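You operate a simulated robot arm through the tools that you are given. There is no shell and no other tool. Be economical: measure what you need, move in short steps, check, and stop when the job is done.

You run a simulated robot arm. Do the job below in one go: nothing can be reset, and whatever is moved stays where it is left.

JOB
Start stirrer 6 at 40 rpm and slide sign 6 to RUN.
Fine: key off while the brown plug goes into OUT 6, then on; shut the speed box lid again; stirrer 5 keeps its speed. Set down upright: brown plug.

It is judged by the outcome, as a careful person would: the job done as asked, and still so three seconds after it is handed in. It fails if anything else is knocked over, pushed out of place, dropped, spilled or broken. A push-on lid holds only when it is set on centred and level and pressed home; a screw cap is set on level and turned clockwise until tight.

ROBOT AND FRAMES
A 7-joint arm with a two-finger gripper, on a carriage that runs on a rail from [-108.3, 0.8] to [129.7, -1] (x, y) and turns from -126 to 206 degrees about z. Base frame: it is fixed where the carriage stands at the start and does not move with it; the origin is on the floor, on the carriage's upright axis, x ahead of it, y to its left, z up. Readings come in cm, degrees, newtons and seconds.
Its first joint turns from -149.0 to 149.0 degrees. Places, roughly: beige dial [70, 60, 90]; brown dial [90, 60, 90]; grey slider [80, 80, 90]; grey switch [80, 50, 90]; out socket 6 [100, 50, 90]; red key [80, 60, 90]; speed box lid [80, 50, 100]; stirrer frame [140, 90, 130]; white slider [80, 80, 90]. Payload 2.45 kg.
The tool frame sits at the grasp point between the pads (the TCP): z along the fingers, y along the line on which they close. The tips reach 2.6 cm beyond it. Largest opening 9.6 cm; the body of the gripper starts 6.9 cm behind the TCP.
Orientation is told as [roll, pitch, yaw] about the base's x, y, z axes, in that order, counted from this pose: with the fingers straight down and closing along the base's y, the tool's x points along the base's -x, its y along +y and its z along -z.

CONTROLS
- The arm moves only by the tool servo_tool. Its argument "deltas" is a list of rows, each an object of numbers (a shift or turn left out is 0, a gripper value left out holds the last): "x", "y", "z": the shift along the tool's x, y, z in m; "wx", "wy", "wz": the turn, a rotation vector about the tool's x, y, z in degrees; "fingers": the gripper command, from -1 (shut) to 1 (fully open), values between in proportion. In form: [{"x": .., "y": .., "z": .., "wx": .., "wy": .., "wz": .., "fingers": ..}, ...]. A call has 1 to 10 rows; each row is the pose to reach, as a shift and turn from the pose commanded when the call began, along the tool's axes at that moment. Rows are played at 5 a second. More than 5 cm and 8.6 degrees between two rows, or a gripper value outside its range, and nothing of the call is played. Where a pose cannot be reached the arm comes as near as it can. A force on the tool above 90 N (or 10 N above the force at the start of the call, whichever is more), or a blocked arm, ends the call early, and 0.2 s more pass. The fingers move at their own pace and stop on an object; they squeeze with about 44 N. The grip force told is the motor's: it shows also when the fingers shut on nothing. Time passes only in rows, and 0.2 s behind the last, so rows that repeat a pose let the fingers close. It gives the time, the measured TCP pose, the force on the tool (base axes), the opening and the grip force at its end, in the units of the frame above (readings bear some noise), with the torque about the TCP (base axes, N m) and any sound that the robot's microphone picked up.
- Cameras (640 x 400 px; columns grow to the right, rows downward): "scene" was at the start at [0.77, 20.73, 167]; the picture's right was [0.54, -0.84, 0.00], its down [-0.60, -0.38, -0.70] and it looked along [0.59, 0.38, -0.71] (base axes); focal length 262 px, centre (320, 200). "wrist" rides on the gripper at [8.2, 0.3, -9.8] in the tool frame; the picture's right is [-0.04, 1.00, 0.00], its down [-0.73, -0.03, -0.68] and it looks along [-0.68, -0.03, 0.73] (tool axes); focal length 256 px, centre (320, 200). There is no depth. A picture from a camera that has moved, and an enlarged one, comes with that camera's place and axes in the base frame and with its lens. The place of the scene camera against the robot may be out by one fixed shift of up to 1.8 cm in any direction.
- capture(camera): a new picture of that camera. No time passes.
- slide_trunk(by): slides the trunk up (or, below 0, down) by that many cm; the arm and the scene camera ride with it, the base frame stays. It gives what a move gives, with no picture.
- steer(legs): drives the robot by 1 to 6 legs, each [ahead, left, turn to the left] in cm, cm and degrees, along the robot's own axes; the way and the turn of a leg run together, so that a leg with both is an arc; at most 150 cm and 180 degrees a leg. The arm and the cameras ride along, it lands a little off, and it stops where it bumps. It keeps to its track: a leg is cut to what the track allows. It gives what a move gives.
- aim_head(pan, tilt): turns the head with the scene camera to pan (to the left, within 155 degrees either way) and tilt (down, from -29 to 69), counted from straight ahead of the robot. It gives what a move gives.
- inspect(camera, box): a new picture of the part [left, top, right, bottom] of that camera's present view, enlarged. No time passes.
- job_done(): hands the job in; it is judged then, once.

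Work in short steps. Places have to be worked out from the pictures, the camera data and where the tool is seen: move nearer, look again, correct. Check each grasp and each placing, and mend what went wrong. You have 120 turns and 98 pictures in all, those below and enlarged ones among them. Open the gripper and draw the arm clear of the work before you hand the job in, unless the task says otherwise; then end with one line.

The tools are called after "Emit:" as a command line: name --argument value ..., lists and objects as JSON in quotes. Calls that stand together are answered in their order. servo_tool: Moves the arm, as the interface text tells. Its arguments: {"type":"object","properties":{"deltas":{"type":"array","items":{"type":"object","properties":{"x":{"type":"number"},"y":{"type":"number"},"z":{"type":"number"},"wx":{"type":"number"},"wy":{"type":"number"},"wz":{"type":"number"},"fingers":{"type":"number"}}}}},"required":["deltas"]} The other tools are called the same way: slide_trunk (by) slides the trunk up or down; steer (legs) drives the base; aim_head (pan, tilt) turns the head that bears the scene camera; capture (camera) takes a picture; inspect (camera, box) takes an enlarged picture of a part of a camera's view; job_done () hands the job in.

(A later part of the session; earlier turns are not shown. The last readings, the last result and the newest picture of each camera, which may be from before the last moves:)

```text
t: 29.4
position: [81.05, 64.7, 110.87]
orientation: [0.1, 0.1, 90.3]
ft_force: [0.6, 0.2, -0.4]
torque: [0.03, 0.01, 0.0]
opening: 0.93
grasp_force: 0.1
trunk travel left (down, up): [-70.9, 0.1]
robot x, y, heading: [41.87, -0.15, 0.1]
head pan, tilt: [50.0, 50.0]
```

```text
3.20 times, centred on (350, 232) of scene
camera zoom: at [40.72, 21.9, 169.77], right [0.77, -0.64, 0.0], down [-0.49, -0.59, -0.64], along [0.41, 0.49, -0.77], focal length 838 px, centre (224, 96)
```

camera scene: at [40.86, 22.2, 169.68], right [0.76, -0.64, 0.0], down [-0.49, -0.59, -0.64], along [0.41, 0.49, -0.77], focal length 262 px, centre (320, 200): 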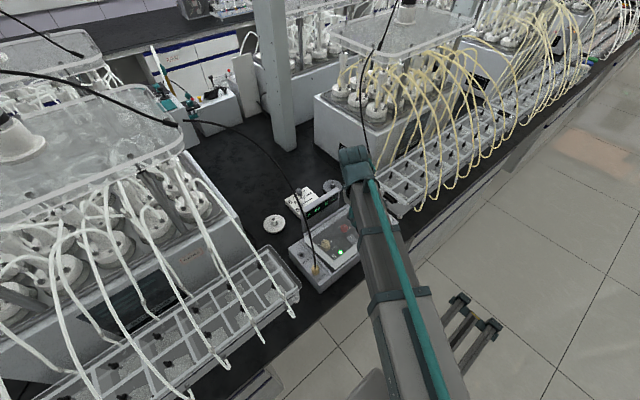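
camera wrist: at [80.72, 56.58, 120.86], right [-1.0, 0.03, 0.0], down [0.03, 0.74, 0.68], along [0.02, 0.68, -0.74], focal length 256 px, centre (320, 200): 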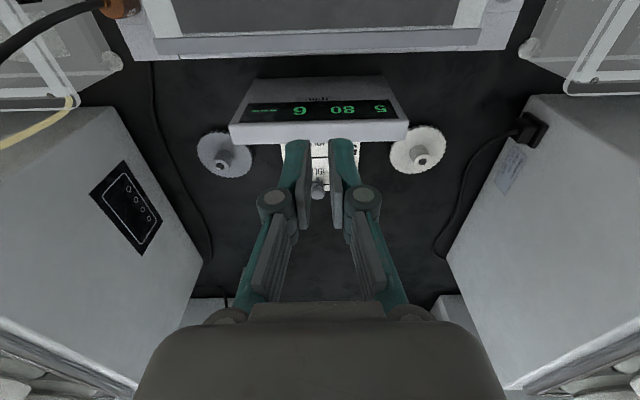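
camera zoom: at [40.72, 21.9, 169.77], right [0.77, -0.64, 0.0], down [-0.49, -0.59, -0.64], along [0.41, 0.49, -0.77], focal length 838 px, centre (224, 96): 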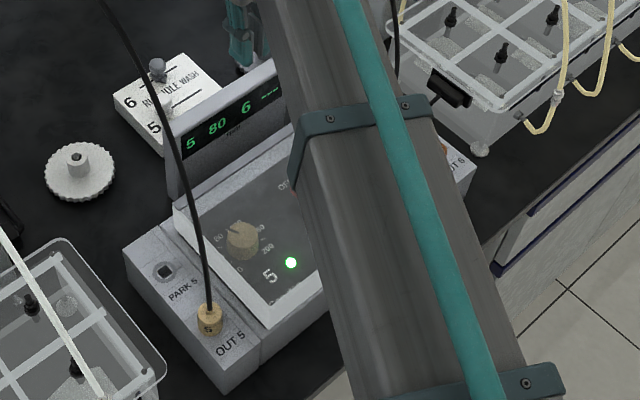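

The grip crept off the ball because my arc rose too high (ball had slid to the tips); refit: hinge at y≈61.2, z≈96.4. I go back and regrip with the corrected arc.

Emit:
servo_tool --deltas '[{"x": 0.045, "fingers": 0.1}, {"x": 0.09}, {"x": 0.13}, {"x": 0.1605, "z": 0.02}, {"x": 0.1605, "z": 0.05}, {"x": 0.1605, "z": 0.08}, {"x": 0.1605, "z": 0.1}, {"x": 0.1605, "z": 0.114}]'

Emit:
capture --camera "wrist"

```text
t: 31.2
position: [81.19, 48.64, 99.28]
orientation: [-0.1, 0.4, 90.3]
ft_force: [-0.1, 0.8, 0.2]
torque: [0.0, 0.01, -0.03]
opening: 5.29
grasp_force: 0.3
trunk travel left (down, up): [-70.9, 0.1]
robot x, y, heading: [41.65, -0.73, -0.0]
head pan, tilt: [50.0, 50.0]
```

```text
57 pictures are left
camera wrist: at [80.86, 40.48, 109.41], right [-1.0, 0.04, 0.0], down [0.03, 0.74, 0.68], along [0.02, 0.68, -0.74], focal length 256 px, centre (320, 200)
```

wrist: 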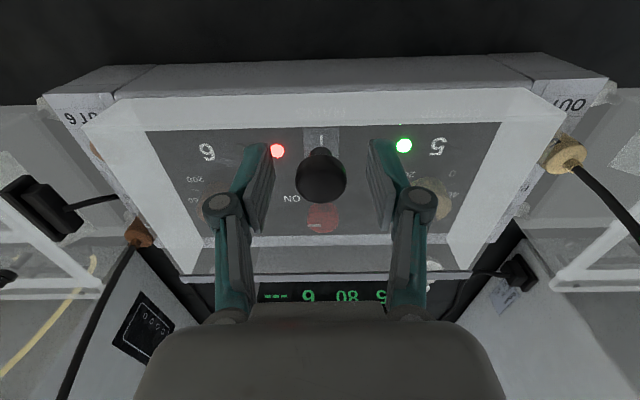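

In place; close and lift along the new arc to 40°.

Emit:
servo_tool --deltas '[{"z": -0.001, "fingers": -0.8}, {"z": -0.001}, {"z": -0.001}, {"x": -0.0028, "z": -0.012}, {"x": -0.0059, "z": -0.0224}, {"x": -0.0103, "z": -0.0327}, {"x": -0.0154, "z": -0.0424}, {"x": -0.0216, "z": -0.0518}, {"x": -0.0283, "z": -0.0604}]'

Emit:
capture --camera "wrist"

```text
t: 33.2
position: [81.15, 51.18, 105.58]
orientation: [0.1, 0.4, 90.2]
ft_force: [-7.1, -15.9, -0.9]
torque: [-1.31, 0.0, 0.0]
opening: 2.45
grasp_force: 45.0
trunk travel left (down, up): [-70.9, 0.1]
robot x, y, heading: [41.62, -0.47, 0.0]
head pan, tilt: [50.0, 50.0]
```

```text
56 pictures are left
camera wrist: at [80.82, 43.07, 115.59], right [-1.0, 0.04, 0.0], down [0.03, 0.74, 0.67], along [0.02, 0.67, -0.74], focal length 256 px, centre (320, 200)
```

wrist: 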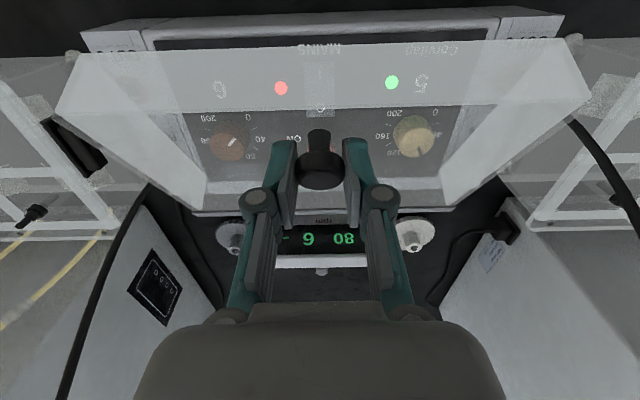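

Ball still well within the pads. Continue to 60°, slightly less travel in y.

Emit:
servo_tool --deltas '[{"x": -0.006, "z": -0.0078}, {"x": -0.0138, "z": -0.015}, {"x": -0.0225, "z": -0.0215}, {"x": -0.0318, "z": -0.0272}, {"x": -0.0416, "z": -0.0322}, {"x": -0.0518, "z": -0.0363}]'

Emit:
capture --camera "wrist"

```text
t: 34.6
position: [81.19, 56.58, 109.36]
orientation: [0.1, 0.0, 90.3]
ft_force: [-0.9, -9.4, 13.0]
torque: [-0.29, 0.11, -0.04]
opening: 2.37
grasp_force: 44.7
trunk travel left (down, up): [-70.9, 0.1]
robot x, y, heading: [41.83, -0.04, 0.1]
head pan, tilt: [50.0, 50.0]
```

```text
55 pictures are left
camera wrist: at [80.83, 48.47, 119.24], right [-1.0, 0.04, 0.0], down [0.03, 0.73, 0.68], along [0.02, 0.68, -0.73], focal length 256 px, centre (320, 200)
```

wrist: 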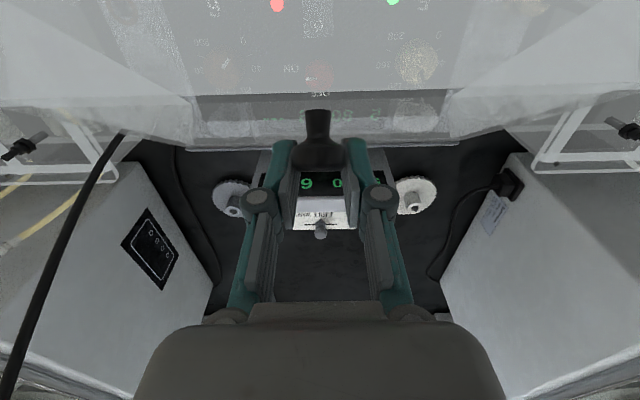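

The finger corners had been touching the tilting panel and pushed the grip toward the tips; still held. Proceed carefully to ~80°.

Emit:
servo_tool --deltas '[{"x": -0.008, "z": -0.003}, {"x": -0.017, "z": -0.0055}, {"x": -0.0279, "z": -0.0078}, {"x": -0.0389, "z": -0.009}, {"x": -0.0499, "z": -0.0092}]'

Emit:
capture --camera "wrist"

```text
t: 35.8
position: [81.18, 61.71, 109.87]
orientation: [0.0, 0.3, 90.3]
ft_force: [-0.8, 0.4, 0.4]
torque: [0.01, -0.01, 0.01]
opening: 0.96
grasp_force: 0.1
trunk travel left (down, up): [-70.9, 0.1]
robot x, y, heading: [41.56, -0.01, -0.1]
head pan, tilt: [50.0, 50.0]
```

```text
54 pictures are left
camera wrist: at [80.81, 53.47, 119.84], right [-1.0, 0.04, 0.0], down [0.03, 0.74, 0.68], along [0.02, 0.68, -0.74], focal length 256 px, centre (320, 200)
```

wrist: 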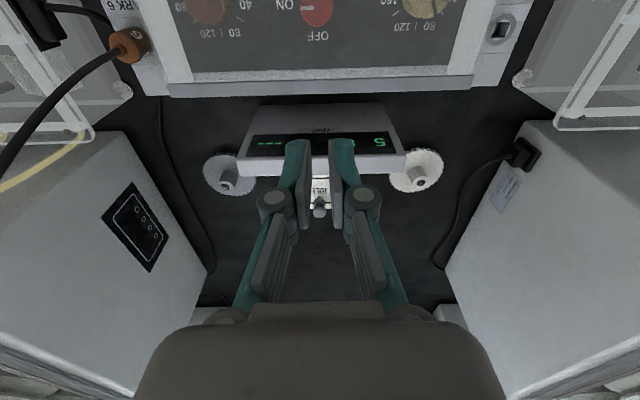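

Slipped at the end once more. Insight: start the grip higher on the ball (tips ~1.3 cm below its centre) so finger corners never touch the tilting panel. I return and regrip at z≈100.05.

Emit:
servo_tool --deltas '[{"x": 0.045, "fingers": 0.1}, {"x": 0.09}, {"x": 0.1305, "z": 0.01}, {"x": 0.1305, "z": 0.05}, {"x": 0.1305, "z": 0.08}, {"x": 0.1305, "z": 0.0982}, {"x": 0.1305, "z": 0.0982, "fingers": -0.8}, {"x": 0.1305, "z": 0.0982}, {"x": 0.1305, "z": 0.0982}]'

Emit:
servo_tool --deltas '[{"x": -0.0025, "z": -0.011}, {"x": -0.0055, "z": -0.0217}, {"x": -0.0095, "z": -0.0318}, {"x": -0.0145, "z": -0.0417}]'

```text
t: 37.8
position: [81.15, 48.53, 99.93]
orientation: [0.1, 0.3, 90.4]
ft_force: [0.2, -0.1, -1.5]
torque: [0.02, -0.04, -0.02]
opening: 2.45
grasp_force: 45.1
trunk travel left (down, up): [-70.9, 0.1]
robot x, y, heading: [41.84, 0.11, -0.3]
head pan, tilt: [50.0, 50.0]
```

```text
t: 38.8
position: [81.15, 49.96, 104.57]
orientation: [0.1, 0.3, 90.2]
ft_force: [-4.9, -8.3, -8.6]
torque: [-1.38, 0.04, 0.04]
opening: 2.47
grasp_force: 45.1
trunk travel left (down, up): [-70.9, 0.1]
robot x, y, heading: [41.41, -0.53, 0.0]
head pan, tilt: [50.0, 50.0]
```

Holding; continue to ~40°.

Emit:
servo_tool --deltas '[{"x": -0.0055, "z": -0.0093}, {"x": -0.012, "z": -0.018}, {"x": -0.0194, "z": -0.0258}, {"x": -0.0276, "z": -0.0332}]'

Emit:
capture --camera "wrist"

```text
t: 39.8
position: [81.15, 52.6, 107.62]
orientation: [0.1, 0.2, 90.3]
ft_force: [-5.2, -14.9, 0.7]
torque: [-1.34, 0.02, -0.01]
opening: 2.49
grasp_force: 45.4
trunk travel left (down, up): [-70.9, 0.1]
robot x, y, heading: [41.65, -0.35, 0.3]
head pan, tilt: [50.0, 50.0]
```

```text
53 pictures are left
camera wrist: at [80.83, 44.53, 117.75], right [-1.0, 0.04, 0.0], down [0.03, 0.74, 0.67], along [0.02, 0.67, -0.74], focal length 256 px, centre (320, 200)
```

wrist: 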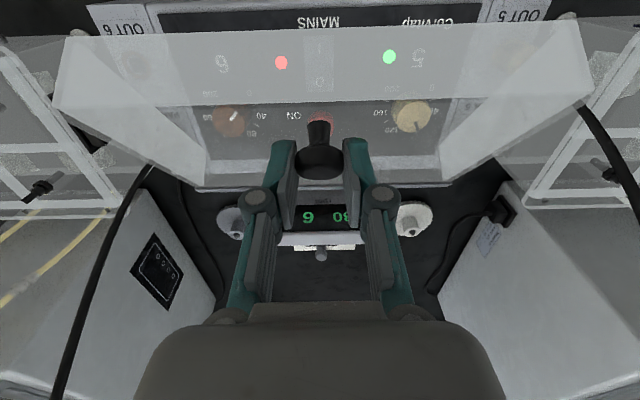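

Ball well seated. Continue to ~60° with slightly steeper path.

Emit:
servo_tool --deltas '[{"x": -0.0075, "z": -0.0072}, {"x": -0.0165, "z": -0.0135}, {"x": -0.026, "z": -0.0192}, {"x": -0.036, "z": -0.024}]'

Emit:
capture --camera "wrist"

```text
t: 40.8
position: [81.2, 56.16, 110.19]
orientation: [0.1, 0.2, 90.3]
ft_force: [0.7, -12.9, 2.1]
torque: [-1.36, -0.07, 0.01]
opening: 2.49
grasp_force: 45.2
trunk travel left (down, up): [-70.9, 0.1]
robot x, y, heading: [41.99, 0.01, -0.1]
head pan, tilt: [50.0, 50.0]
```

```text
52 pictures are left
camera wrist: at [80.85, 48.09, 120.11], right [-1.0, 0.04, 0.0], down [0.03, 0.74, 0.68], along [0.02, 0.68, -0.74], focal length 256 px, centre (320, 200)
```

wrist: 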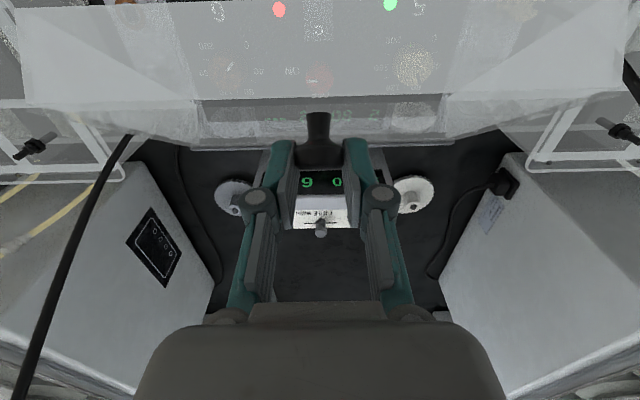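

Ball has crept sideways in the pads from spin under load; for the next 15° I tilt the tool along with the lid so there is no spin.

Emit:
servo_tool --deltas '[{"x": -0.0059, "z": -0.0013, "wy": 2.5}, {"x": -0.0118, "z": -0.0024, "wy": 5}, {"x": -0.018, "z": -0.0031, "wy": 7.5}, {"x": -0.024, "z": -0.0036, "wy": 10}, {"x": -0.0301, "z": -0.0038, "wy": 12.5}, {"x": -0.0362, "z": -0.0038, "wy": 15}]'

Emit:
capture --camera "wrist"

```text
t: 42.2
position: [81.2, 59.86, 110.54]
orientation: [0.1, 15.2, 90.1]
ft_force: [5.9, -10.3, 30.9]
torque: [-0.59, -0.05, 0.05]
opening: 2.49
grasp_force: 44.9
trunk travel left (down, up): [-70.9, 0.1]
robot x, y, heading: [41.31, 0.22, -0.3]
head pan, tilt: [50.0, 50.0]
```

```text
51 pictures are left
camera wrist: at [80.85, 54.39, 122.37], right [-1.0, 0.03, -0.01], down [0.03, 0.89, 0.46], along [0.02, 0.46, -0.89], focal length 256 px, centre (320, 200)
```

wrist: 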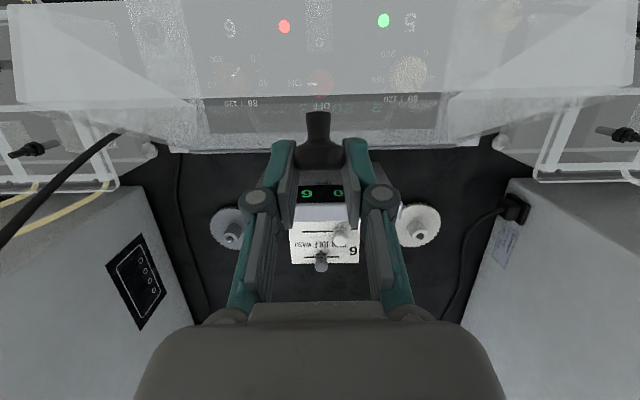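

Still held; force says the path should be a bit higher. Continue ~13° more with raised path.

Emit:
servo_tool --deltas '[{"x": -0.0012, "z": -0.0035}, {"x": -0.0075, "z": -0.0067}, {"x": -0.0122, "z": -0.0088}, {"x": -0.0168, "z": -0.0107}, {"x": -0.022, "z": -0.0124}, {"x": -0.0273, "z": -0.014}]'

Emit:
capture --camera "wrist"

```text
t: 43.6
position: [81.24, 62.98, 110.86]
orientation: [0.0, 15.3, 90.4]
ft_force: [2.4, -6.2, -16.2]
torque: [-0.65, -0.02, 0.0]
opening: 2.11
grasp_force: 44.5
trunk travel left (down, up): [-70.9, 0.1]
robot x, y, heading: [41.57, -0.31, 0.2]
head pan, tilt: [50.0, 50.0]
```

```text
50 pictures are left
camera wrist: at [80.89, 57.75, 122.66], right [-1.0, 0.03, -0.01], down [0.03, 0.89, 0.46], along [0.02, 0.46, -0.89], focal length 256 px, centre (320, 200)
```

wrist: 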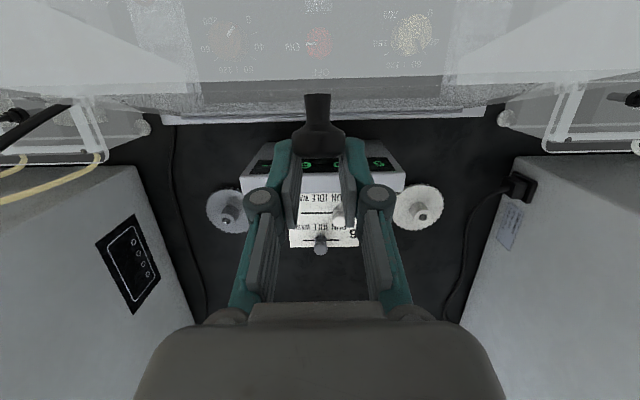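

The ball is nearly out of the pads; I lower the lid back in a controlled way and will retry with a better schedule (start leaning toward the robot, no spin for the first 40°).

Emit:
servo_tool --deltas '[{"x": 0.0269, "z": 0.0155}, {"x": 0.0491, "z": 0.037}, {"x": 0.0642, "z": 0.0617}, {"x": 0.0749, "z": 0.0874}, {"x": 0.079, "z": 0.1071}, {"x": 0.0796, "z": 0.12}]'

Emit:
capture --camera "wrist"

```text
t: 45.0
position: [81.09, 52.07, 101.54]
orientation: [0.1, 15.3, 90.3]
ft_force: [0.1, -0.6, 0.1]
torque: [-0.02, -0.03, 0.02]
opening: 0.96
grasp_force: 0.1
trunk travel left (down, up): [-70.9, 0.1]
robot x, y, heading: [42.06, -0.6, 0.1]
head pan, tilt: [50.0, 50.0]
```

```text
49 pictures are left
camera wrist: at [80.77, 46.74, 113.29], right [-1.0, 0.03, -0.01], down [0.03, 0.89, 0.46], along [0.02, 0.46, -0.89], focal length 256 px, centre (320, 200)
```

wrist: 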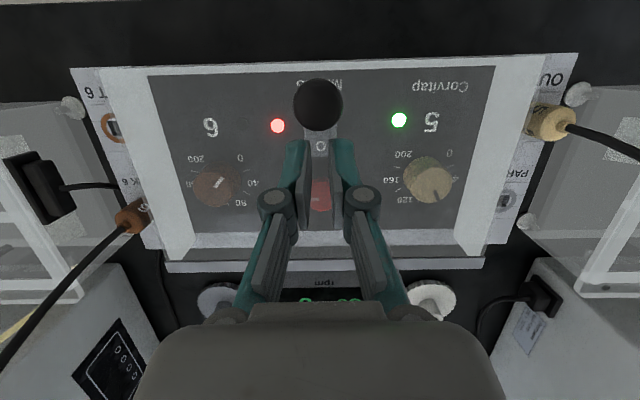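

Lid closed again. I reposition with the tool leaning 25° toward the robot, above the ball.

Emit:
servo_tool --deltas '[{"x": 0.0104, "z": -0.038, "wy": -5, "fingers": 0.1}, {"x": 0.03, "z": -0.038, "wy": -13}, {"x": 0.05, "z": -0.03, "wy": -21}, {"x": 0.0688, "z": -0.02, "wy": -29}, {"x": 0.0688, "z": -0.011, "wy": -36}, {"x": 0.0688, "z": -0.011, "wy": -40.3}]'

Emit:
capture --camera "wrist"

```text
t: 46.4
position: [81.08, 45.89, 104.41]
orientation: [0.0, -25.1, 90.2]
ft_force: [-0.3, 1.0, -0.5]
torque: [0.01, 0.01, 0.02]
opening: 5.3
grasp_force: 0.0
trunk travel left (down, up): [-70.9, 0.1]
robot x, y, heading: [41.53, -0.6, 0.2]
head pan, tilt: [50.0, 50.0]
```

```text
48 pictures are left
camera wrist: at [80.79, 34.17, 110.01], right [-1.0, 0.03, 0.02], down [0.03, 0.38, 0.93], along [0.02, 0.93, -0.38], focal length 256 px, centre (320, 200)
```

wrist: 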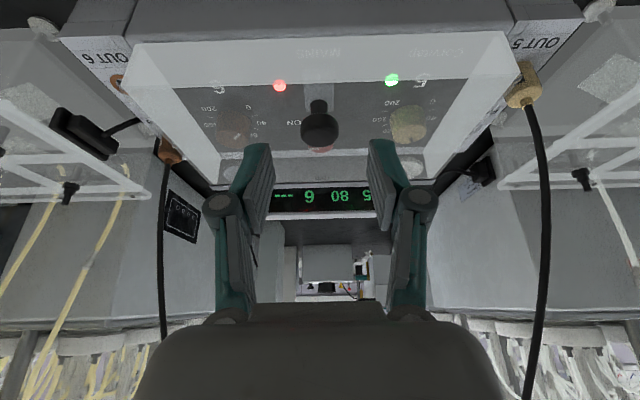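

Ball position confirmed at (48.65, 98.65). Descend along the tool axis and close.

Emit:
servo_tool --deltas '[{"x": 0.001, "z": 0.025}, {"x": 0.001, "z": 0.0495}, {"x": 0.001, "z": 0.0495, "fingers": -0.8}, {"x": 0.001, "z": 0.0495}, {"x": 0.001, "z": 0.0495}]'

Emit:
servo_tool --deltas '[{"x": -0.004, "z": -0.0047, "wy": 2.5}, {"x": -0.0081, "z": -0.0093, "wy": 5}, {"x": -0.0125, "z": -0.0138, "wy": 7.5}, {"x": -0.0169, "z": -0.018, "wy": 10}, {"x": -0.0217, "z": -0.022, "wy": 12.5}, {"x": -0.0265, "z": -0.0259, "wy": 15}, {"x": -0.0316, "z": -0.0295, "wy": 17.5}, {"x": -0.0368, "z": -0.0328, "wy": 20}]'

Emit:
capture --camera "wrist"

```text
t: 47.6
position: [81.15, 47.79, 99.85]
orientation: [0.1, -25.1, 90.2]
ft_force: [-3.3, 1.2, -3.4]
torque: [-0.11, 0.05, 0.07]
opening: 2.49
grasp_force: 45.3
trunk travel left (down, up): [-70.9, 0.1]
robot x, y, heading: [42.15, -0.17, -0.2]
head pan, tilt: [50.0, 50.0]
```

```text
t: 49.4
position: [81.18, 49.82, 104.37]
orientation: [0.0, -4.9, 90.2]
ft_force: [-7.0, -2.5, -3.7]
torque: [-0.37, 0.06, 0.08]
opening: 2.45
grasp_force: 45.4
trunk travel left (down, up): [-70.9, 0.1]
robot x, y, heading: [41.79, 0.01, -0.1]
head pan, tilt: [50.0, 50.0]
```

```text
47 pictures are left
camera wrist: at [80.8, 40.74, 113.66], right [-1.0, 0.04, 0.0], down [0.03, 0.67, 0.74], along [0.02, 0.74, -0.67], focal length 256 px, centre (320, 200)
```

wrist: 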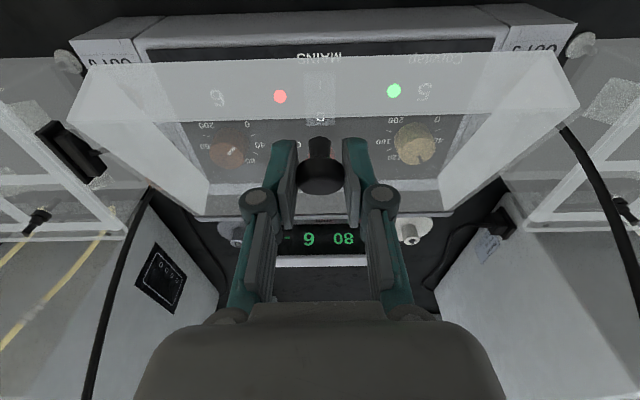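

Excellent — tiny forces, no creep. Repeat the same body-frame arc for 20° more.

Emit:
servo_tool --deltas '[{"x": -0.004, "z": -0.0047, "wy": 2.5}, {"x": -0.0081, "z": -0.0093, "wy": 5}, {"x": -0.0125, "z": -0.0138, "wy": 7.5}, {"x": -0.0169, "z": -0.018, "wy": 10}, {"x": -0.0217, "z": -0.022, "wy": 12.5}, {"x": -0.0265, "z": -0.0259, "wy": 15}, {"x": -0.0316, "z": -0.0295, "wy": 17.5}, {"x": -0.0368, "z": -0.0328, "wy": 20}]'

```text
t: 51.2
position: [81.11, 53.09, 108.23]
orientation: [0.0, 14.9, 90.2]
ft_force: [-1.7, -3.7, 2.7]
torque: [-0.03, 0.03, 0.01]
opening: 2.48
grasp_force: 44.9
trunk travel left (down, up): [-70.9, 0.1]
robot x, y, heading: [41.94, -0.38, 0.1]
head pan, tilt: [50.0, 50.0]
```

Continue no-spin 5° more (lean 20°, known reachable).

Emit:
servo_tool --deltas '[{"x": -0.004, "z": -0.0047, "wy": 2.5}, {"x": -0.0081, "z": -0.0093, "wy": 5}]'

Emit:
capture --camera "wrist"

```text
t: 51.8
position: [81.1, 54.04, 108.88]
orientation: [-0.1, 19.9, 90.2]
ft_force: [2.7, -0.1, 11.2]
torque: [0.94, 0.02, 0.05]
opening: 2.47
grasp_force: 44.7
trunk travel left (down, up): [-70.9, 0.1]
robot x, y, heading: [41.8, -0.53, -0.0]
head pan, tilt: [50.0, 50.0]
```

```text
46 pictures are left
camera wrist: at [80.8, 49.69, 120.93], right [-1.0, 0.03, -0.01], down [0.03, 0.92, 0.39], along [0.03, 0.39, -0.92], focal length 256 px, centre (320, 200)
```

wrist: 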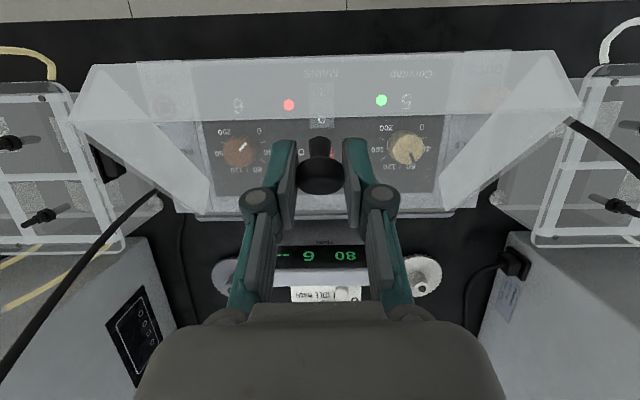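

Grip perfect. Now keep the lean fixed and follow the arc to ~65° by translation.

Emit:
servo_tool --deltas '[{"x": -0.0033, "z": -0.0052}, {"x": -0.0066, "z": -0.0104}, {"x": -0.0143, "z": -0.019}, {"x": -0.0227, "z": -0.0269}, {"x": -0.0317, "z": -0.0339}]'

Emit:
capture --camera "wrist"

```text
t: 53.0
position: [81.2, 58.1, 110.85]
orientation: [-0.2, 19.5, 90.1]
ft_force: [6.9, -11.4, 2.8]
torque: [-1.36, -0.03, -0.01]
opening: 2.51
grasp_force: 45.4
trunk travel left (down, up): [-70.9, 0.1]
robot x, y, heading: [42.0, -0.03, 0.0]
head pan, tilt: [50.0, 50.0]
```

```text
45 pictures are left
camera wrist: at [80.79, 53.67, 122.89], right [-1.0, 0.03, -0.02], down [0.02, 0.92, 0.4], along [0.03, 0.39, -0.92], focal length 256 px, centre (320, 200)
```

wrist: 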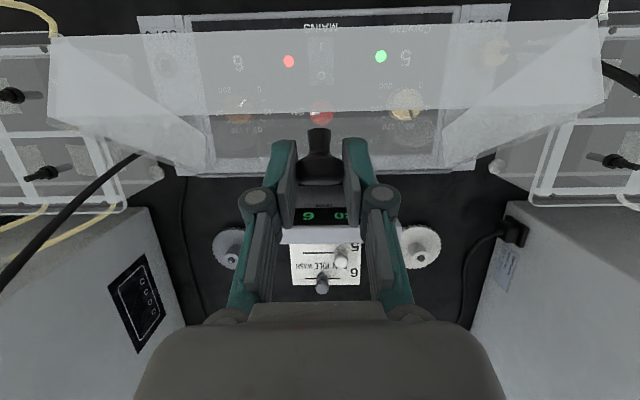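

Ball still centred. On to ~82°.

Emit:
servo_tool --deltas '[{"x": -0.0048, "z": -0.0031}, {"x": -0.0096, "z": -0.0063}, {"x": -0.0147, "z": -0.009}, {"x": -0.0198, "z": -0.0117}, {"x": -0.0251, "z": -0.0139}, {"x": -0.0304, "z": -0.0161}]'

Emit:
capture --camera "wrist"

```text
t: 54.4
position: [81.1, 61.66, 111.03]
orientation: [-0.2, 19.4, 90.3]
ft_force: [6.0, -10.1, 14.3]
torque: [-1.25, -0.06, 0.05]
opening: 2.46
grasp_force: 45.1
out of reach, approached as far as the arm can: row 2, 3, 4, 5, 6
trunk travel left (down, up): [-70.9, 0.1]
robot x, y, heading: [41.81, -0.4, -0.1]
head pan, tilt: [50.0, 50.0]
```

```text
44 pictures are left
camera wrist: at [80.82, 57.09, 123.15], right [-1.0, 0.03, -0.02], down [0.02, 0.92, 0.4], along [0.03, 0.4, -0.92], focal length 256 px, centre (320, 200)
```

wrist: 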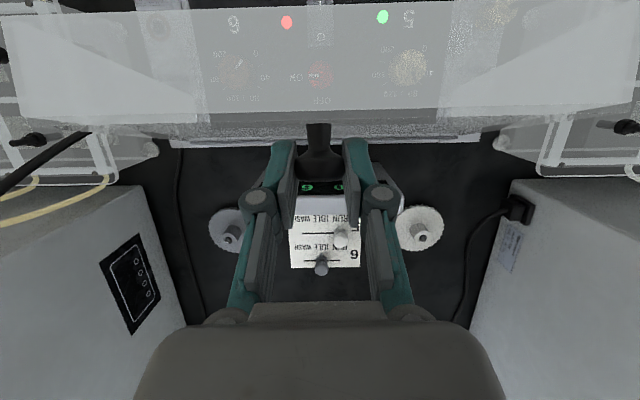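

Near reach limit with the lean; I reduce lean while carrying the lid past vertical.

Emit:
servo_tool --deltas '[{"x": -0.0048, "z": -0.0025, "wy": -1.5}, {"x": -0.0097, "z": -0.005, "wy": -3}, {"x": -0.0148, "z": -0.0066, "wy": -4.5}, {"x": -0.02, "z": -0.008, "wy": -6}]'

Emit:
capture --camera "wrist"

```text
t: 55.4
position: [81.25, 63.85, 111.02]
orientation: [0.1, 13.9, 90.3]
ft_force: [2.5, -9.6, 5.3]
torque: [-1.38, -0.05, 0.04]
opening: 2.46
grasp_force: 44.8
trunk travel left (down, up): [-70.9, 0.1]
robot x, y, heading: [41.83, -0.28, 0.0]
head pan, tilt: [50.0, 50.0]
```

```text
43 pictures are left
camera wrist: at [80.9, 58.28, 122.57], right [-1.0, 0.03, -0.01], down [0.03, 0.88, 0.48], along [0.02, 0.48, -0.88], focal length 256 px, centre (320, 200)
```

wrist: 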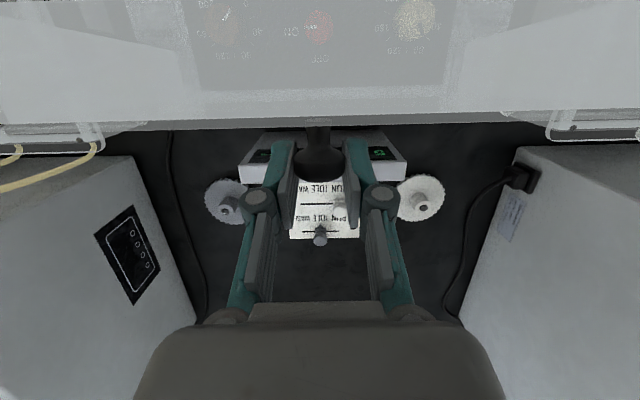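

Holding. Carry on through ~100°, watching the force for a stop.

Emit:
servo_tool --deltas '[{"x": -0.0053, "z": -0.0005, "wy": -1.5}, {"x": -0.0106, "z": -0.0007, "wy": -3}, {"x": -0.016, "z": -0.0004, "wy": -4.5}, {"x": -0.0213, "z": 0.0, "wy": -6}]'

Emit:
capture --camera "wrist"

```text
t: 56.4
position: [81.27, 66.07, 110.46]
orientation: [0.0, 7.8, 90.3]
ft_force: [5.1, -0.6, 17.9]
torque: [-0.93, -0.08, 0.08]
opening: 2.38
grasp_force: 45.0
trunk travel left (down, up): [-70.9, 0.1]
robot x, y, heading: [41.89, -0.46, 0.1]
head pan, tilt: [50.0, 50.0]
```

```text
42 pictures are left
camera wrist: at [80.9, 59.22, 121.42], right [-1.0, 0.03, -0.01], down [0.03, 0.82, 0.57], along [0.02, 0.57, -0.82], focal length 256 px, centre (320, 200)
```

wrist: 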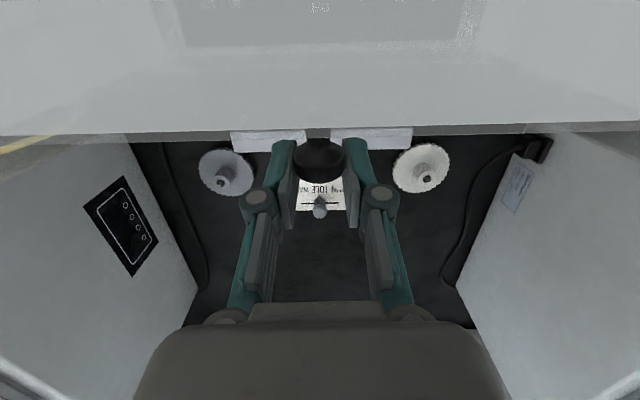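

Past vertical. Push a bit further.

Emit:
servo_tool --deltas '[{"x": -0.005, "z": -0.001, "wy": -1}, {"x": -0.01, "z": -0.0005, "wy": -2}, {"x": -0.015, "z": 0.0003, "wy": -3}, {"x": -0.0204, "z": 0.0011, "wy": -4}]'

Emit:
capture --camera "wrist"

Emit:
capture --camera "scene"

```text
t: 57.4
position: [81.15, 67.72, 109.93]
orientation: [0.0, 4.1, 90.2]
ft_force: [4.8, -6.5, 2.1]
torque: [-1.0, -0.07, 0.07]
opening: 2.19
grasp_force: 45.5
trunk travel left (down, up): [-70.9, 0.1]
robot x, y, heading: [41.5, -0.05, 0.0]
head pan, tilt: [50.0, 50.0]
```

```text
41 pictures are left
camera wrist: at [80.93, 60.26, 120.41], right [-1.0, 0.04, 0.0], down [0.03, 0.78, 0.63], along [0.02, 0.63, -0.78], focal length 256 px, centre (320, 200)
```

wrist: 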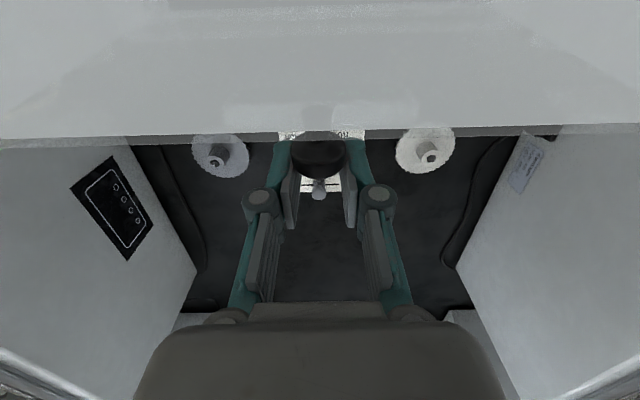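

```text
40 pictures are left
camera scene: at [40.76, 21.84, 169.77], right [0.77, -0.64, 0.0], down [-0.49, -0.59, -0.64], along [0.41, 0.49, -0.77], focal length 262 px, centre (320, 200)
```

scene: 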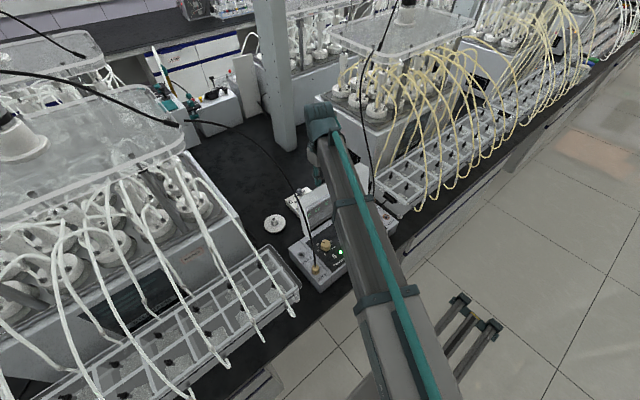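

Lid ~102°; push slightly more before releasing.

Emit:
servo_tool --deltas '[{"x": -0.006, "z": 0.0015}, {"x": -0.012, "z": 0.003}, {"x": -0.018, "z": 0.005}]'

Emit:
capture --camera "wrist"

```text
t: 58.2
position: [81.15, 69.74, 109.29]
orientation: [0.0, 3.9, 90.3]
ft_force: [0.4, -0.1, -0.2]
torque: [-0.01, 0.02, -0.02]
opening: 0.96
grasp_force: 0.0
trunk travel left (down, up): [-70.9, 0.1]
robot x, y, heading: [41.79, -0.56, 0.1]
head pan, tilt: [50.0, 50.0]
```

```text
39 pictures are left
camera wrist: at [80.84, 62.24, 119.84], right [-1.0, 0.03, 0.0], down [0.03, 0.78, 0.63], along [0.02, 0.63, -0.78], focal length 256 px, centre (320, 200)
```

wrist: 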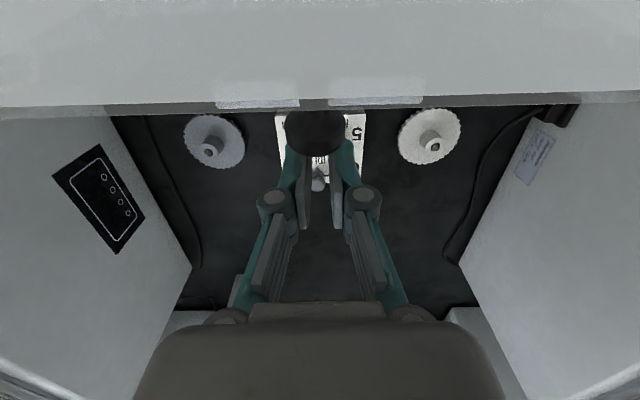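

The fingers slid off but the lid stays open on its own past vertical. I lift straight up, then come back over the lid.

Emit:
servo_tool --deltas '[{"x": 0.0, "z": -0.03}, {"x": 0.0, "z": -0.06}, {"x": 0.0, "z": -0.09}, {"x": 0.0, "z": -0.1}]'

Emit:
inspect --camera "scene" --box '[260, 160, 430, 295]'

```text
t: 59.2
position: [81.31, 70.34, 119.37]
orientation: [0.1, 4.0, 90.2]
ft_force: [-0.2, 0.4, 0.2]
torque: [0.02, -0.01, -0.04]
opening: 0.94
grasp_force: 0.1
trunk travel left (down, up): [-70.9, 0.1]
robot x, y, heading: [41.81, -0.37, -0.2]
head pan, tilt: [50.0, 50.0]
```

```text
2.96 times, centred on (345, 228) of scene
camera zoom: at [40.71, 21.93, 169.76], right [0.77, -0.64, 0.0], down [-0.49, -0.59, -0.64], along [0.41, 0.49, -0.77], focal length 776 px, centre (246, 118)
```

zoom: 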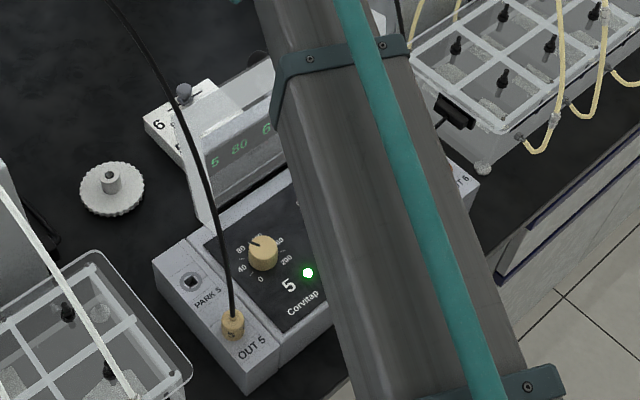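

Lid stays open. Now back over the panel for a clear view.

Emit:
servo_tool --deltas '[{"x": 0.04}, {"x": 0.08, "wy": -2}, {"x": 0.12, "wy": -4}, {"x": 0.16, "wy": -4}, {"x": 0.2, "wy": -4}, {"x": 0.22, "wy": -4, "z": 0.02, "fingers": 0}, {"x": 0.22, "wy": -4, "z": 0.05}, {"x": 0.22, "wy": -4, "z": 0.05}]'

Emit:
capture --camera "wrist"

```text
t: 61.0
position: [81.27, 48.24, 115.81]
orientation: [0.0, 0.0, 90.3]
ft_force: [-0.3, 0.0, -0.4]
torque: [0.02, 0.02, 0.01]
opening: 4.79
grasp_force: 0.1
trunk travel left (down, up): [-70.9, 0.1]
robot x, y, heading: [41.58, -0.05, 0.1]
head pan, tilt: [50.0, 50.0]
```

```text
37 pictures are left
camera wrist: at [80.9, 39.99, 125.84], right [-1.0, 0.04, 0.0], down [0.03, 0.73, 0.68], along [0.02, 0.68, -0.73], focal length 256 px, centre (320, 200)
```

wrist: 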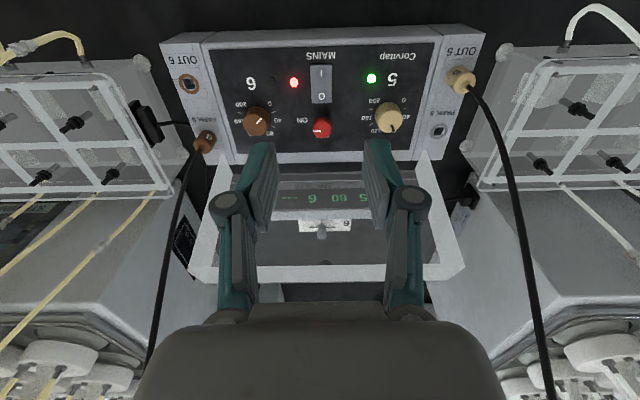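

Panel is exposed. I enlarge it to read key, dial and socket positions.

Emit:
inspect --camera "wrist" --box '[160, 60, 340, 165]'

```text
3.56 times, centred on (250, 112) of wrist
camera zoom: at [80.9, 39.99, 125.84], right [-1.0, 0.04, 0.0], down [0.03, 0.73, 0.68], along [0.02, 0.68, -0.73], focal length 910 px, centre (569, 511)
```

zoom: 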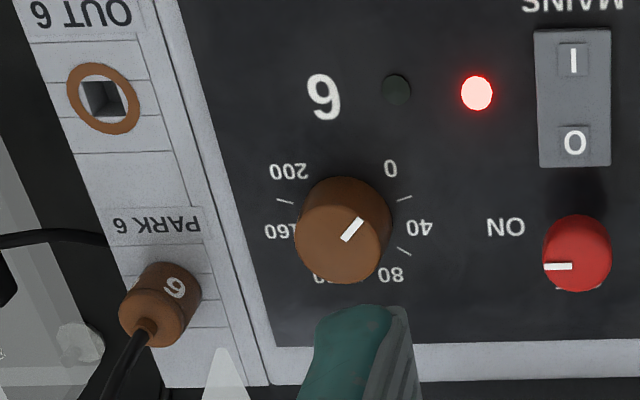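

Key at ≈(81.0, 56.0, 94), ON = +x, OFF = +y (90° counter-clockwise). I go above it with yaw 45 so the turn ends at yaw 135.

Emit:
servo_tool --deltas '[{"x": -0.02, "z": 0.02, "wz": 8, "fingers": -0.2}, {"x": -0.04, "z": 0.04, "wz": 16}, {"x": -0.06, "z": 0.06, "wz": 24}, {"x": -0.077, "y": 0.002, "z": 0.08, "wz": 32}, {"x": -0.077, "y": 0.002, "z": 0.1, "wz": 40}, {"x": -0.077, "y": 0.002, "z": 0.12, "wz": 45}]'

Emit:
capture --camera "wrist"

```text
t: 62.4
position: [81.2, 56.0, 103.75]
orientation: [0.0, 0.0, 45.1]
ft_force: [0.3, -1.4, 0.0]
torque: [0.02, 0.04, 0.0]
opening: 3.84
grasp_force: 0.0
trunk travel left (down, up): [-70.9, 0.1]
robot x, y, heading: [41.94, 0.17, 0.1]
head pan, tilt: [50.0, 50.0]
```

```text
35 pictures are left
camera wrist: at [75.12, 50.34, 113.7], right [-0.68, 0.73, 0.0], down [0.54, 0.5, 0.68], along [0.5, 0.46, -0.73], focal length 256 px, centre (320, 200)
```

wrist: 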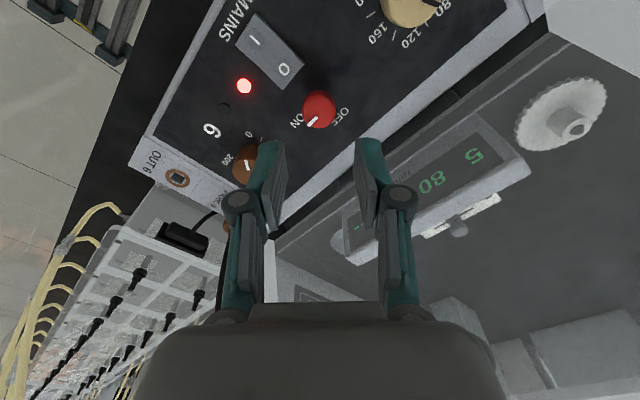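

Key centred under the tool within ~1 mm. Descend and grip it.

Emit:
servo_tool --deltas '[{"z": 0.04}, {"z": 0.07}, {"z": 0.082}, {"z": 0.087}, {"z": 0.087, "fingers": -1}, {"z": 0.087}, {"z": 0.087}]'

Emit:
capture --camera "wrist"

```text
t: 64.0
position: [81.07, 55.86, 95.24]
orientation: [0.1, -0.1, 45.1]
ft_force: [8.0, -2.6, 22.4]
torque: [-0.47, 0.35, 0.02]
opening: 2.47
grasp_force: 44.7
trunk travel left (down, up): [-70.9, 0.1]
robot x, y, heading: [41.8, -0.41, 0.0]
head pan, tilt: [50.0, 50.0]
```

```text
34 pictures are left
camera wrist: at [75.12, 50.2, 105.19], right [-0.68, 0.73, 0.0], down [0.54, 0.5, 0.68], along [0.5, 0.46, -0.73], focal length 256 px, centre (320, 200)
```

wrist: 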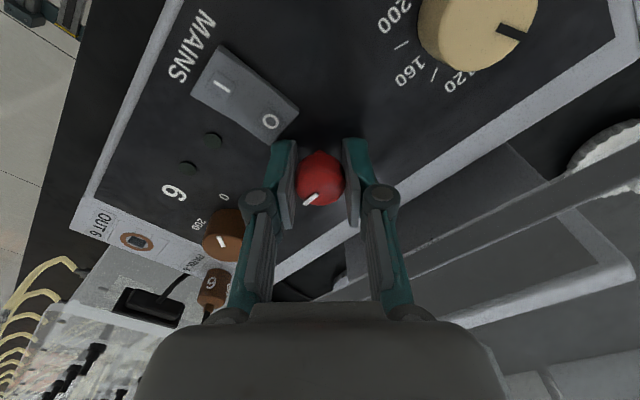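

The red LED seems dark now and there is 22 N upward force; I check the display and the rocker at once.

Emit:
inspect --camera "scene" --box '[290, 190, 400, 280]'

Emit:
inspect --camera "wrist" --box '[150, 20, 410, 220]'

```text
4.44 times, centred on (345, 235) of scene
camera zoom: at [40.7, 21.73, 169.81], right [0.77, -0.64, 0.0], down [-0.49, -0.59, -0.64], along [0.41, 0.49, -0.77], focal length 1163 px, centre (209, 44)
```

zoom: 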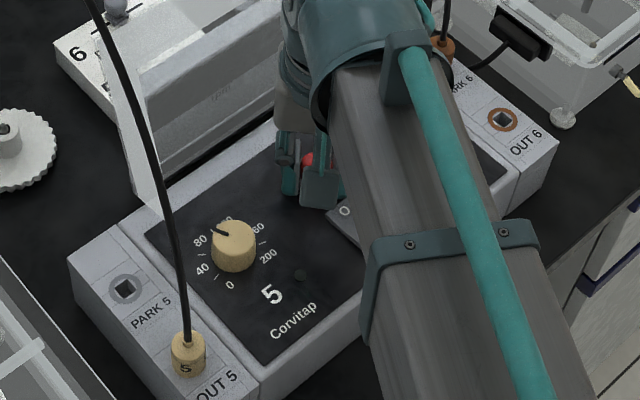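

```text
2.00 times, centred on (280, 120) of wrist
camera zoom: at [75.12, 50.2, 105.19], right [-0.68, 0.73, 0.0], down [0.54, 0.5, 0.68], along [0.5, 0.46, -0.73], focal length 512 px, centre (400, 360)
```

zoom: 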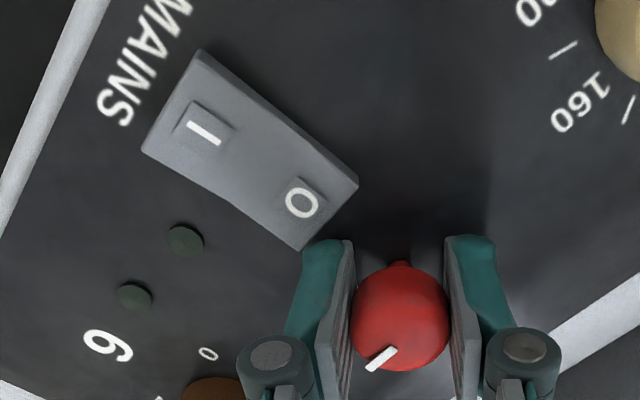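

A finger tipped the MAINS rocker to O — I must restore it soon. With the rocker already down I first turn the held key 90° counter-clockwise to OFF.

Emit:
servo_tool --deltas '[{"wz": -8, "z": -0.003}, {"wz": -16, "z": -0.003}, {"wz": -24, "z": -0.003}, {"wz": -32, "z": -0.003}, {"wz": -40, "z": -0.003}, {"wz": -48, "z": -0.003}, {"wz": -56, "z": -0.003}]'

Emit:
servo_tool --deltas '[{"wz": -8}, {"wz": -16}, {"wz": -24}, {"wz": -32}, {"wz": -36}]'

Emit:
capture --camera "wrist"

```text
t: 65.6
position: [81.22, 55.82, 95.25]
orientation: [0.1, 0.2, 101.5]
ft_force: [4.9, -11.3, -37.3]
torque: [-0.11, -0.09, 0.01]
opening: 2.49
grasp_force: 45.2
trunk travel left (down, up): [-70.9, 0.1]
robot x, y, heading: [42.0, -0.14, -0.2]
head pan, tilt: [50.0, 50.0]
```

```text
t: 66.8
position: [81.11, 55.95, 95.28]
orientation: [0.1, -0.1, 137.3]
ft_force: [4.9, -13.2, -32.5]
torque: [-0.07, -0.2, -0.3]
opening: 2.48
grasp_force: 45.0
trunk travel left (down, up): [-70.9, 0.1]
robot x, y, heading: [41.43, -0.15, -0.1]
head pan, tilt: [50.0, 50.0]
```

```text
31 pictures are left
camera wrist: at [86.93, 50.07, 105.34], right [-0.71, -0.71, 0.0], down [-0.52, 0.52, 0.68], along [-0.48, 0.48, -0.73], focal length 256 px, centre (320, 200)
```

wrist: 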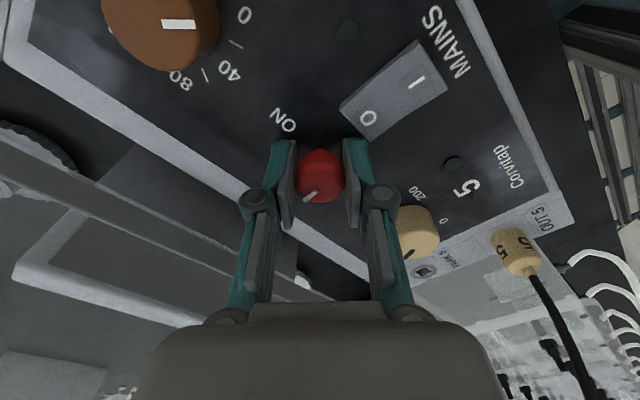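

Key turned ~92° with a stop torque; it is at OFF. Release, lift and rotate back to yaw 90 to view.

Emit:
servo_tool --deltas '[{"fingers": -0.2}, {"fingers": -0.2}, {"z": -0.03}, {"z": -0.07}, {"z": -0.1, "wz": 8}, {"z": -0.1, "wz": 16}, {"z": -0.1, "wz": 24}, {"z": -0.1, "wz": 32}, {"z": -0.1, "wz": 40}, {"z": -0.1, "wz": 47, "fingers": -1}]'

Emit:
capture --camera "wrist"

```text
t: 69.0
position: [80.99, 55.77, 105.39]
orientation: [0.0, 0.0, 90.1]
ft_force: [-0.1, -0.4, 0.2]
torque: [-0.03, -0.01, 0.01]
opening: 0.01
grasp_force: 17.0
trunk travel left (down, up): [-70.9, 0.1]
robot x, y, heading: [41.74, 0.11, -0.0]
head pan, tilt: [50.0, 50.0]
```

```text
30 pictures are left
camera wrist: at [80.7, 47.59, 115.39], right [-1.0, 0.04, 0.0], down [0.03, 0.73, 0.68], along [0.03, 0.68, -0.73], focal length 256 px, centre (320, 200)
```

wrist: 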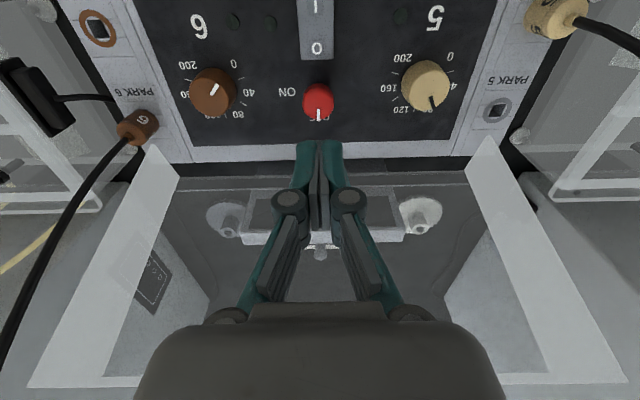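

Key is OFF. Now restore MAINS: press the I end at (81.0, 49.2) with closed fingers.

Emit:
servo_tool --deltas '[{"x": 0.03}, {"x": 0.0655}, {"x": 0.0655, "z": 0.04}, {"x": 0.0655, "z": 0.075}, {"x": 0.0655, "z": 0.088}]'

Emit:
servo_tool --deltas '[{"z": 0.004}, {"z": 0.008}, {"z": 0.012}]'

Emit:
capture --camera "wrist"

```text
t: 70.2
position: [80.95, 49.24, 96.4]
orientation: [0.0, 0.0, 90.3]
ft_force: [0.0, 0.3, -0.3]
torque: [-0.01, -0.03, 0.0]
opening: 0.0
grasp_force: 28.3
trunk travel left (down, up): [-70.9, 0.1]
robot x, y, heading: [41.68, -0.38, -0.0]
head pan, tilt: [50.0, 50.0]
```

```text
t: 71.0
position: [81.04, 49.25, 95.47]
orientation: [-0.1, 0.0, 90.3]
ft_force: [0.4, -0.7, 2.7]
torque: [0.04, -0.03, 0.0]
opening: 0.6
grasp_force: 27.9
trunk travel left (down, up): [-70.9, 0.1]
robot x, y, heading: [41.83, 0.03, -0.0]
head pan, tilt: [50.0, 50.0]
```

```text
29 pictures are left
camera wrist: at [80.71, 41.03, 105.45], right [-1.0, 0.04, 0.0], down [0.03, 0.73, 0.68], along [0.02, 0.68, -0.73], focal length 256 px, centre (320, 200)
```

wrist: 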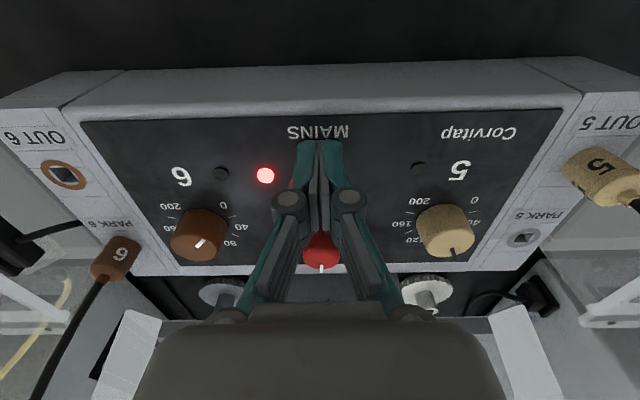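

Red LED is back: MAINS on again. Plug triangulates at (98.3, 58.4, ~93), OUT 6 at (98.05, 50.6, 91.8). I go hover near the plug with a 20° lean so the cable stays free.

Emit:
servo_tool --deltas '[{"z": -0.045}, {"z": -0.09}, {"y": -0.045, "x": -0.01, "z": -0.1, "wy": -5, "fingers": -0.05}, {"y": -0.09, "x": -0.03, "z": -0.1, "wy": -10}, {"y": -0.13, "x": -0.05, "z": -0.09, "wy": -15}, {"y": -0.165, "x": -0.07, "z": -0.075, "wy": -20}, {"y": -0.173, "x": -0.071, "z": -0.06, "wy": -20}]'

Emit:
capture --camera "wrist"

```text
t: 72.6
position: [98.03, 56.33, 101.22]
orientation: [0.1, -20.1, 90.2]
ft_force: [-0.3, -0.1, 0.3]
torque: [0.0, 0.01, 0.02]
opening: 4.56
grasp_force: 0.0
trunk travel left (down, up): [-70.9, 0.1]
robot x, y, heading: [41.86, -0.1, 0.1]
head pan, tilt: [50.0, 50.0]
```

```text
28 pictures are left
camera wrist: at [97.82, 45.34, 107.85], right [-1.0, 0.03, 0.01], down [0.03, 0.46, 0.89], along [0.02, 0.89, -0.46], focal length 256 px, centre (320, 200)
```

wrist: 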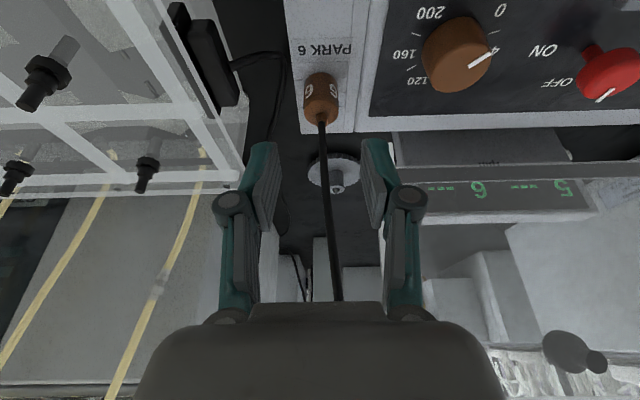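

Plug seen at (97.95, 58.2), z 92–94.8, cable free behind. Descend and grip the plug.

Emit:
servo_tool --deltas '[{"x": 0.004, "y": 0.0008, "z": 0.03}, {"x": 0.007, "y": 0.0008, "z": 0.05}, {"x": 0.0093, "y": 0.0008, "z": 0.0655}, {"x": 0.0093, "y": 0.0008, "z": 0.0655, "fingers": -1}, {"x": 0.0093, "y": 0.0008, "z": 0.0655}, {"x": 0.0093, "y": 0.0008, "z": 0.0655}]'

Emit:
capture --camera "wrist"

```text
t: 74.0
position: [98.1, 57.86, 95.18]
orientation: [0.1, -20.0, 90.3]
ft_force: [-0.8, 0.0, 0.0]
torque: [0.01, -0.04, 0.05]
opening: 2.23
grasp_force: 43.7
trunk travel left (down, up): [-70.9, 0.1]
robot x, y, heading: [42.17, -0.76, 0.1]
head pan, tilt: [50.0, 50.0]
```

```text
27 pictures are left
camera wrist: at [97.83, 46.79, 101.63], right [-1.0, 0.03, 0.01], down [0.03, 0.46, 0.89], along [0.02, 0.89, -0.46], focal length 256 px, centre (320, 200)
```

wrist: 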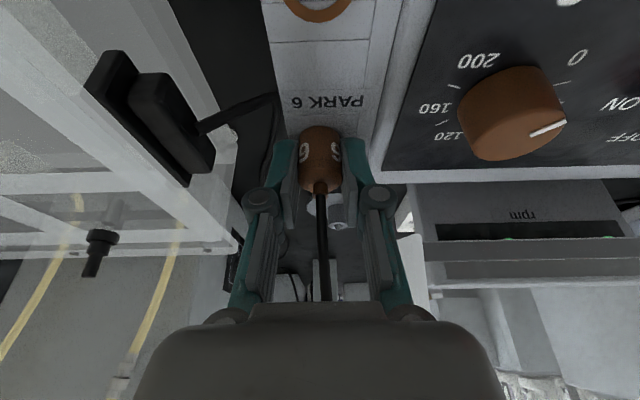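

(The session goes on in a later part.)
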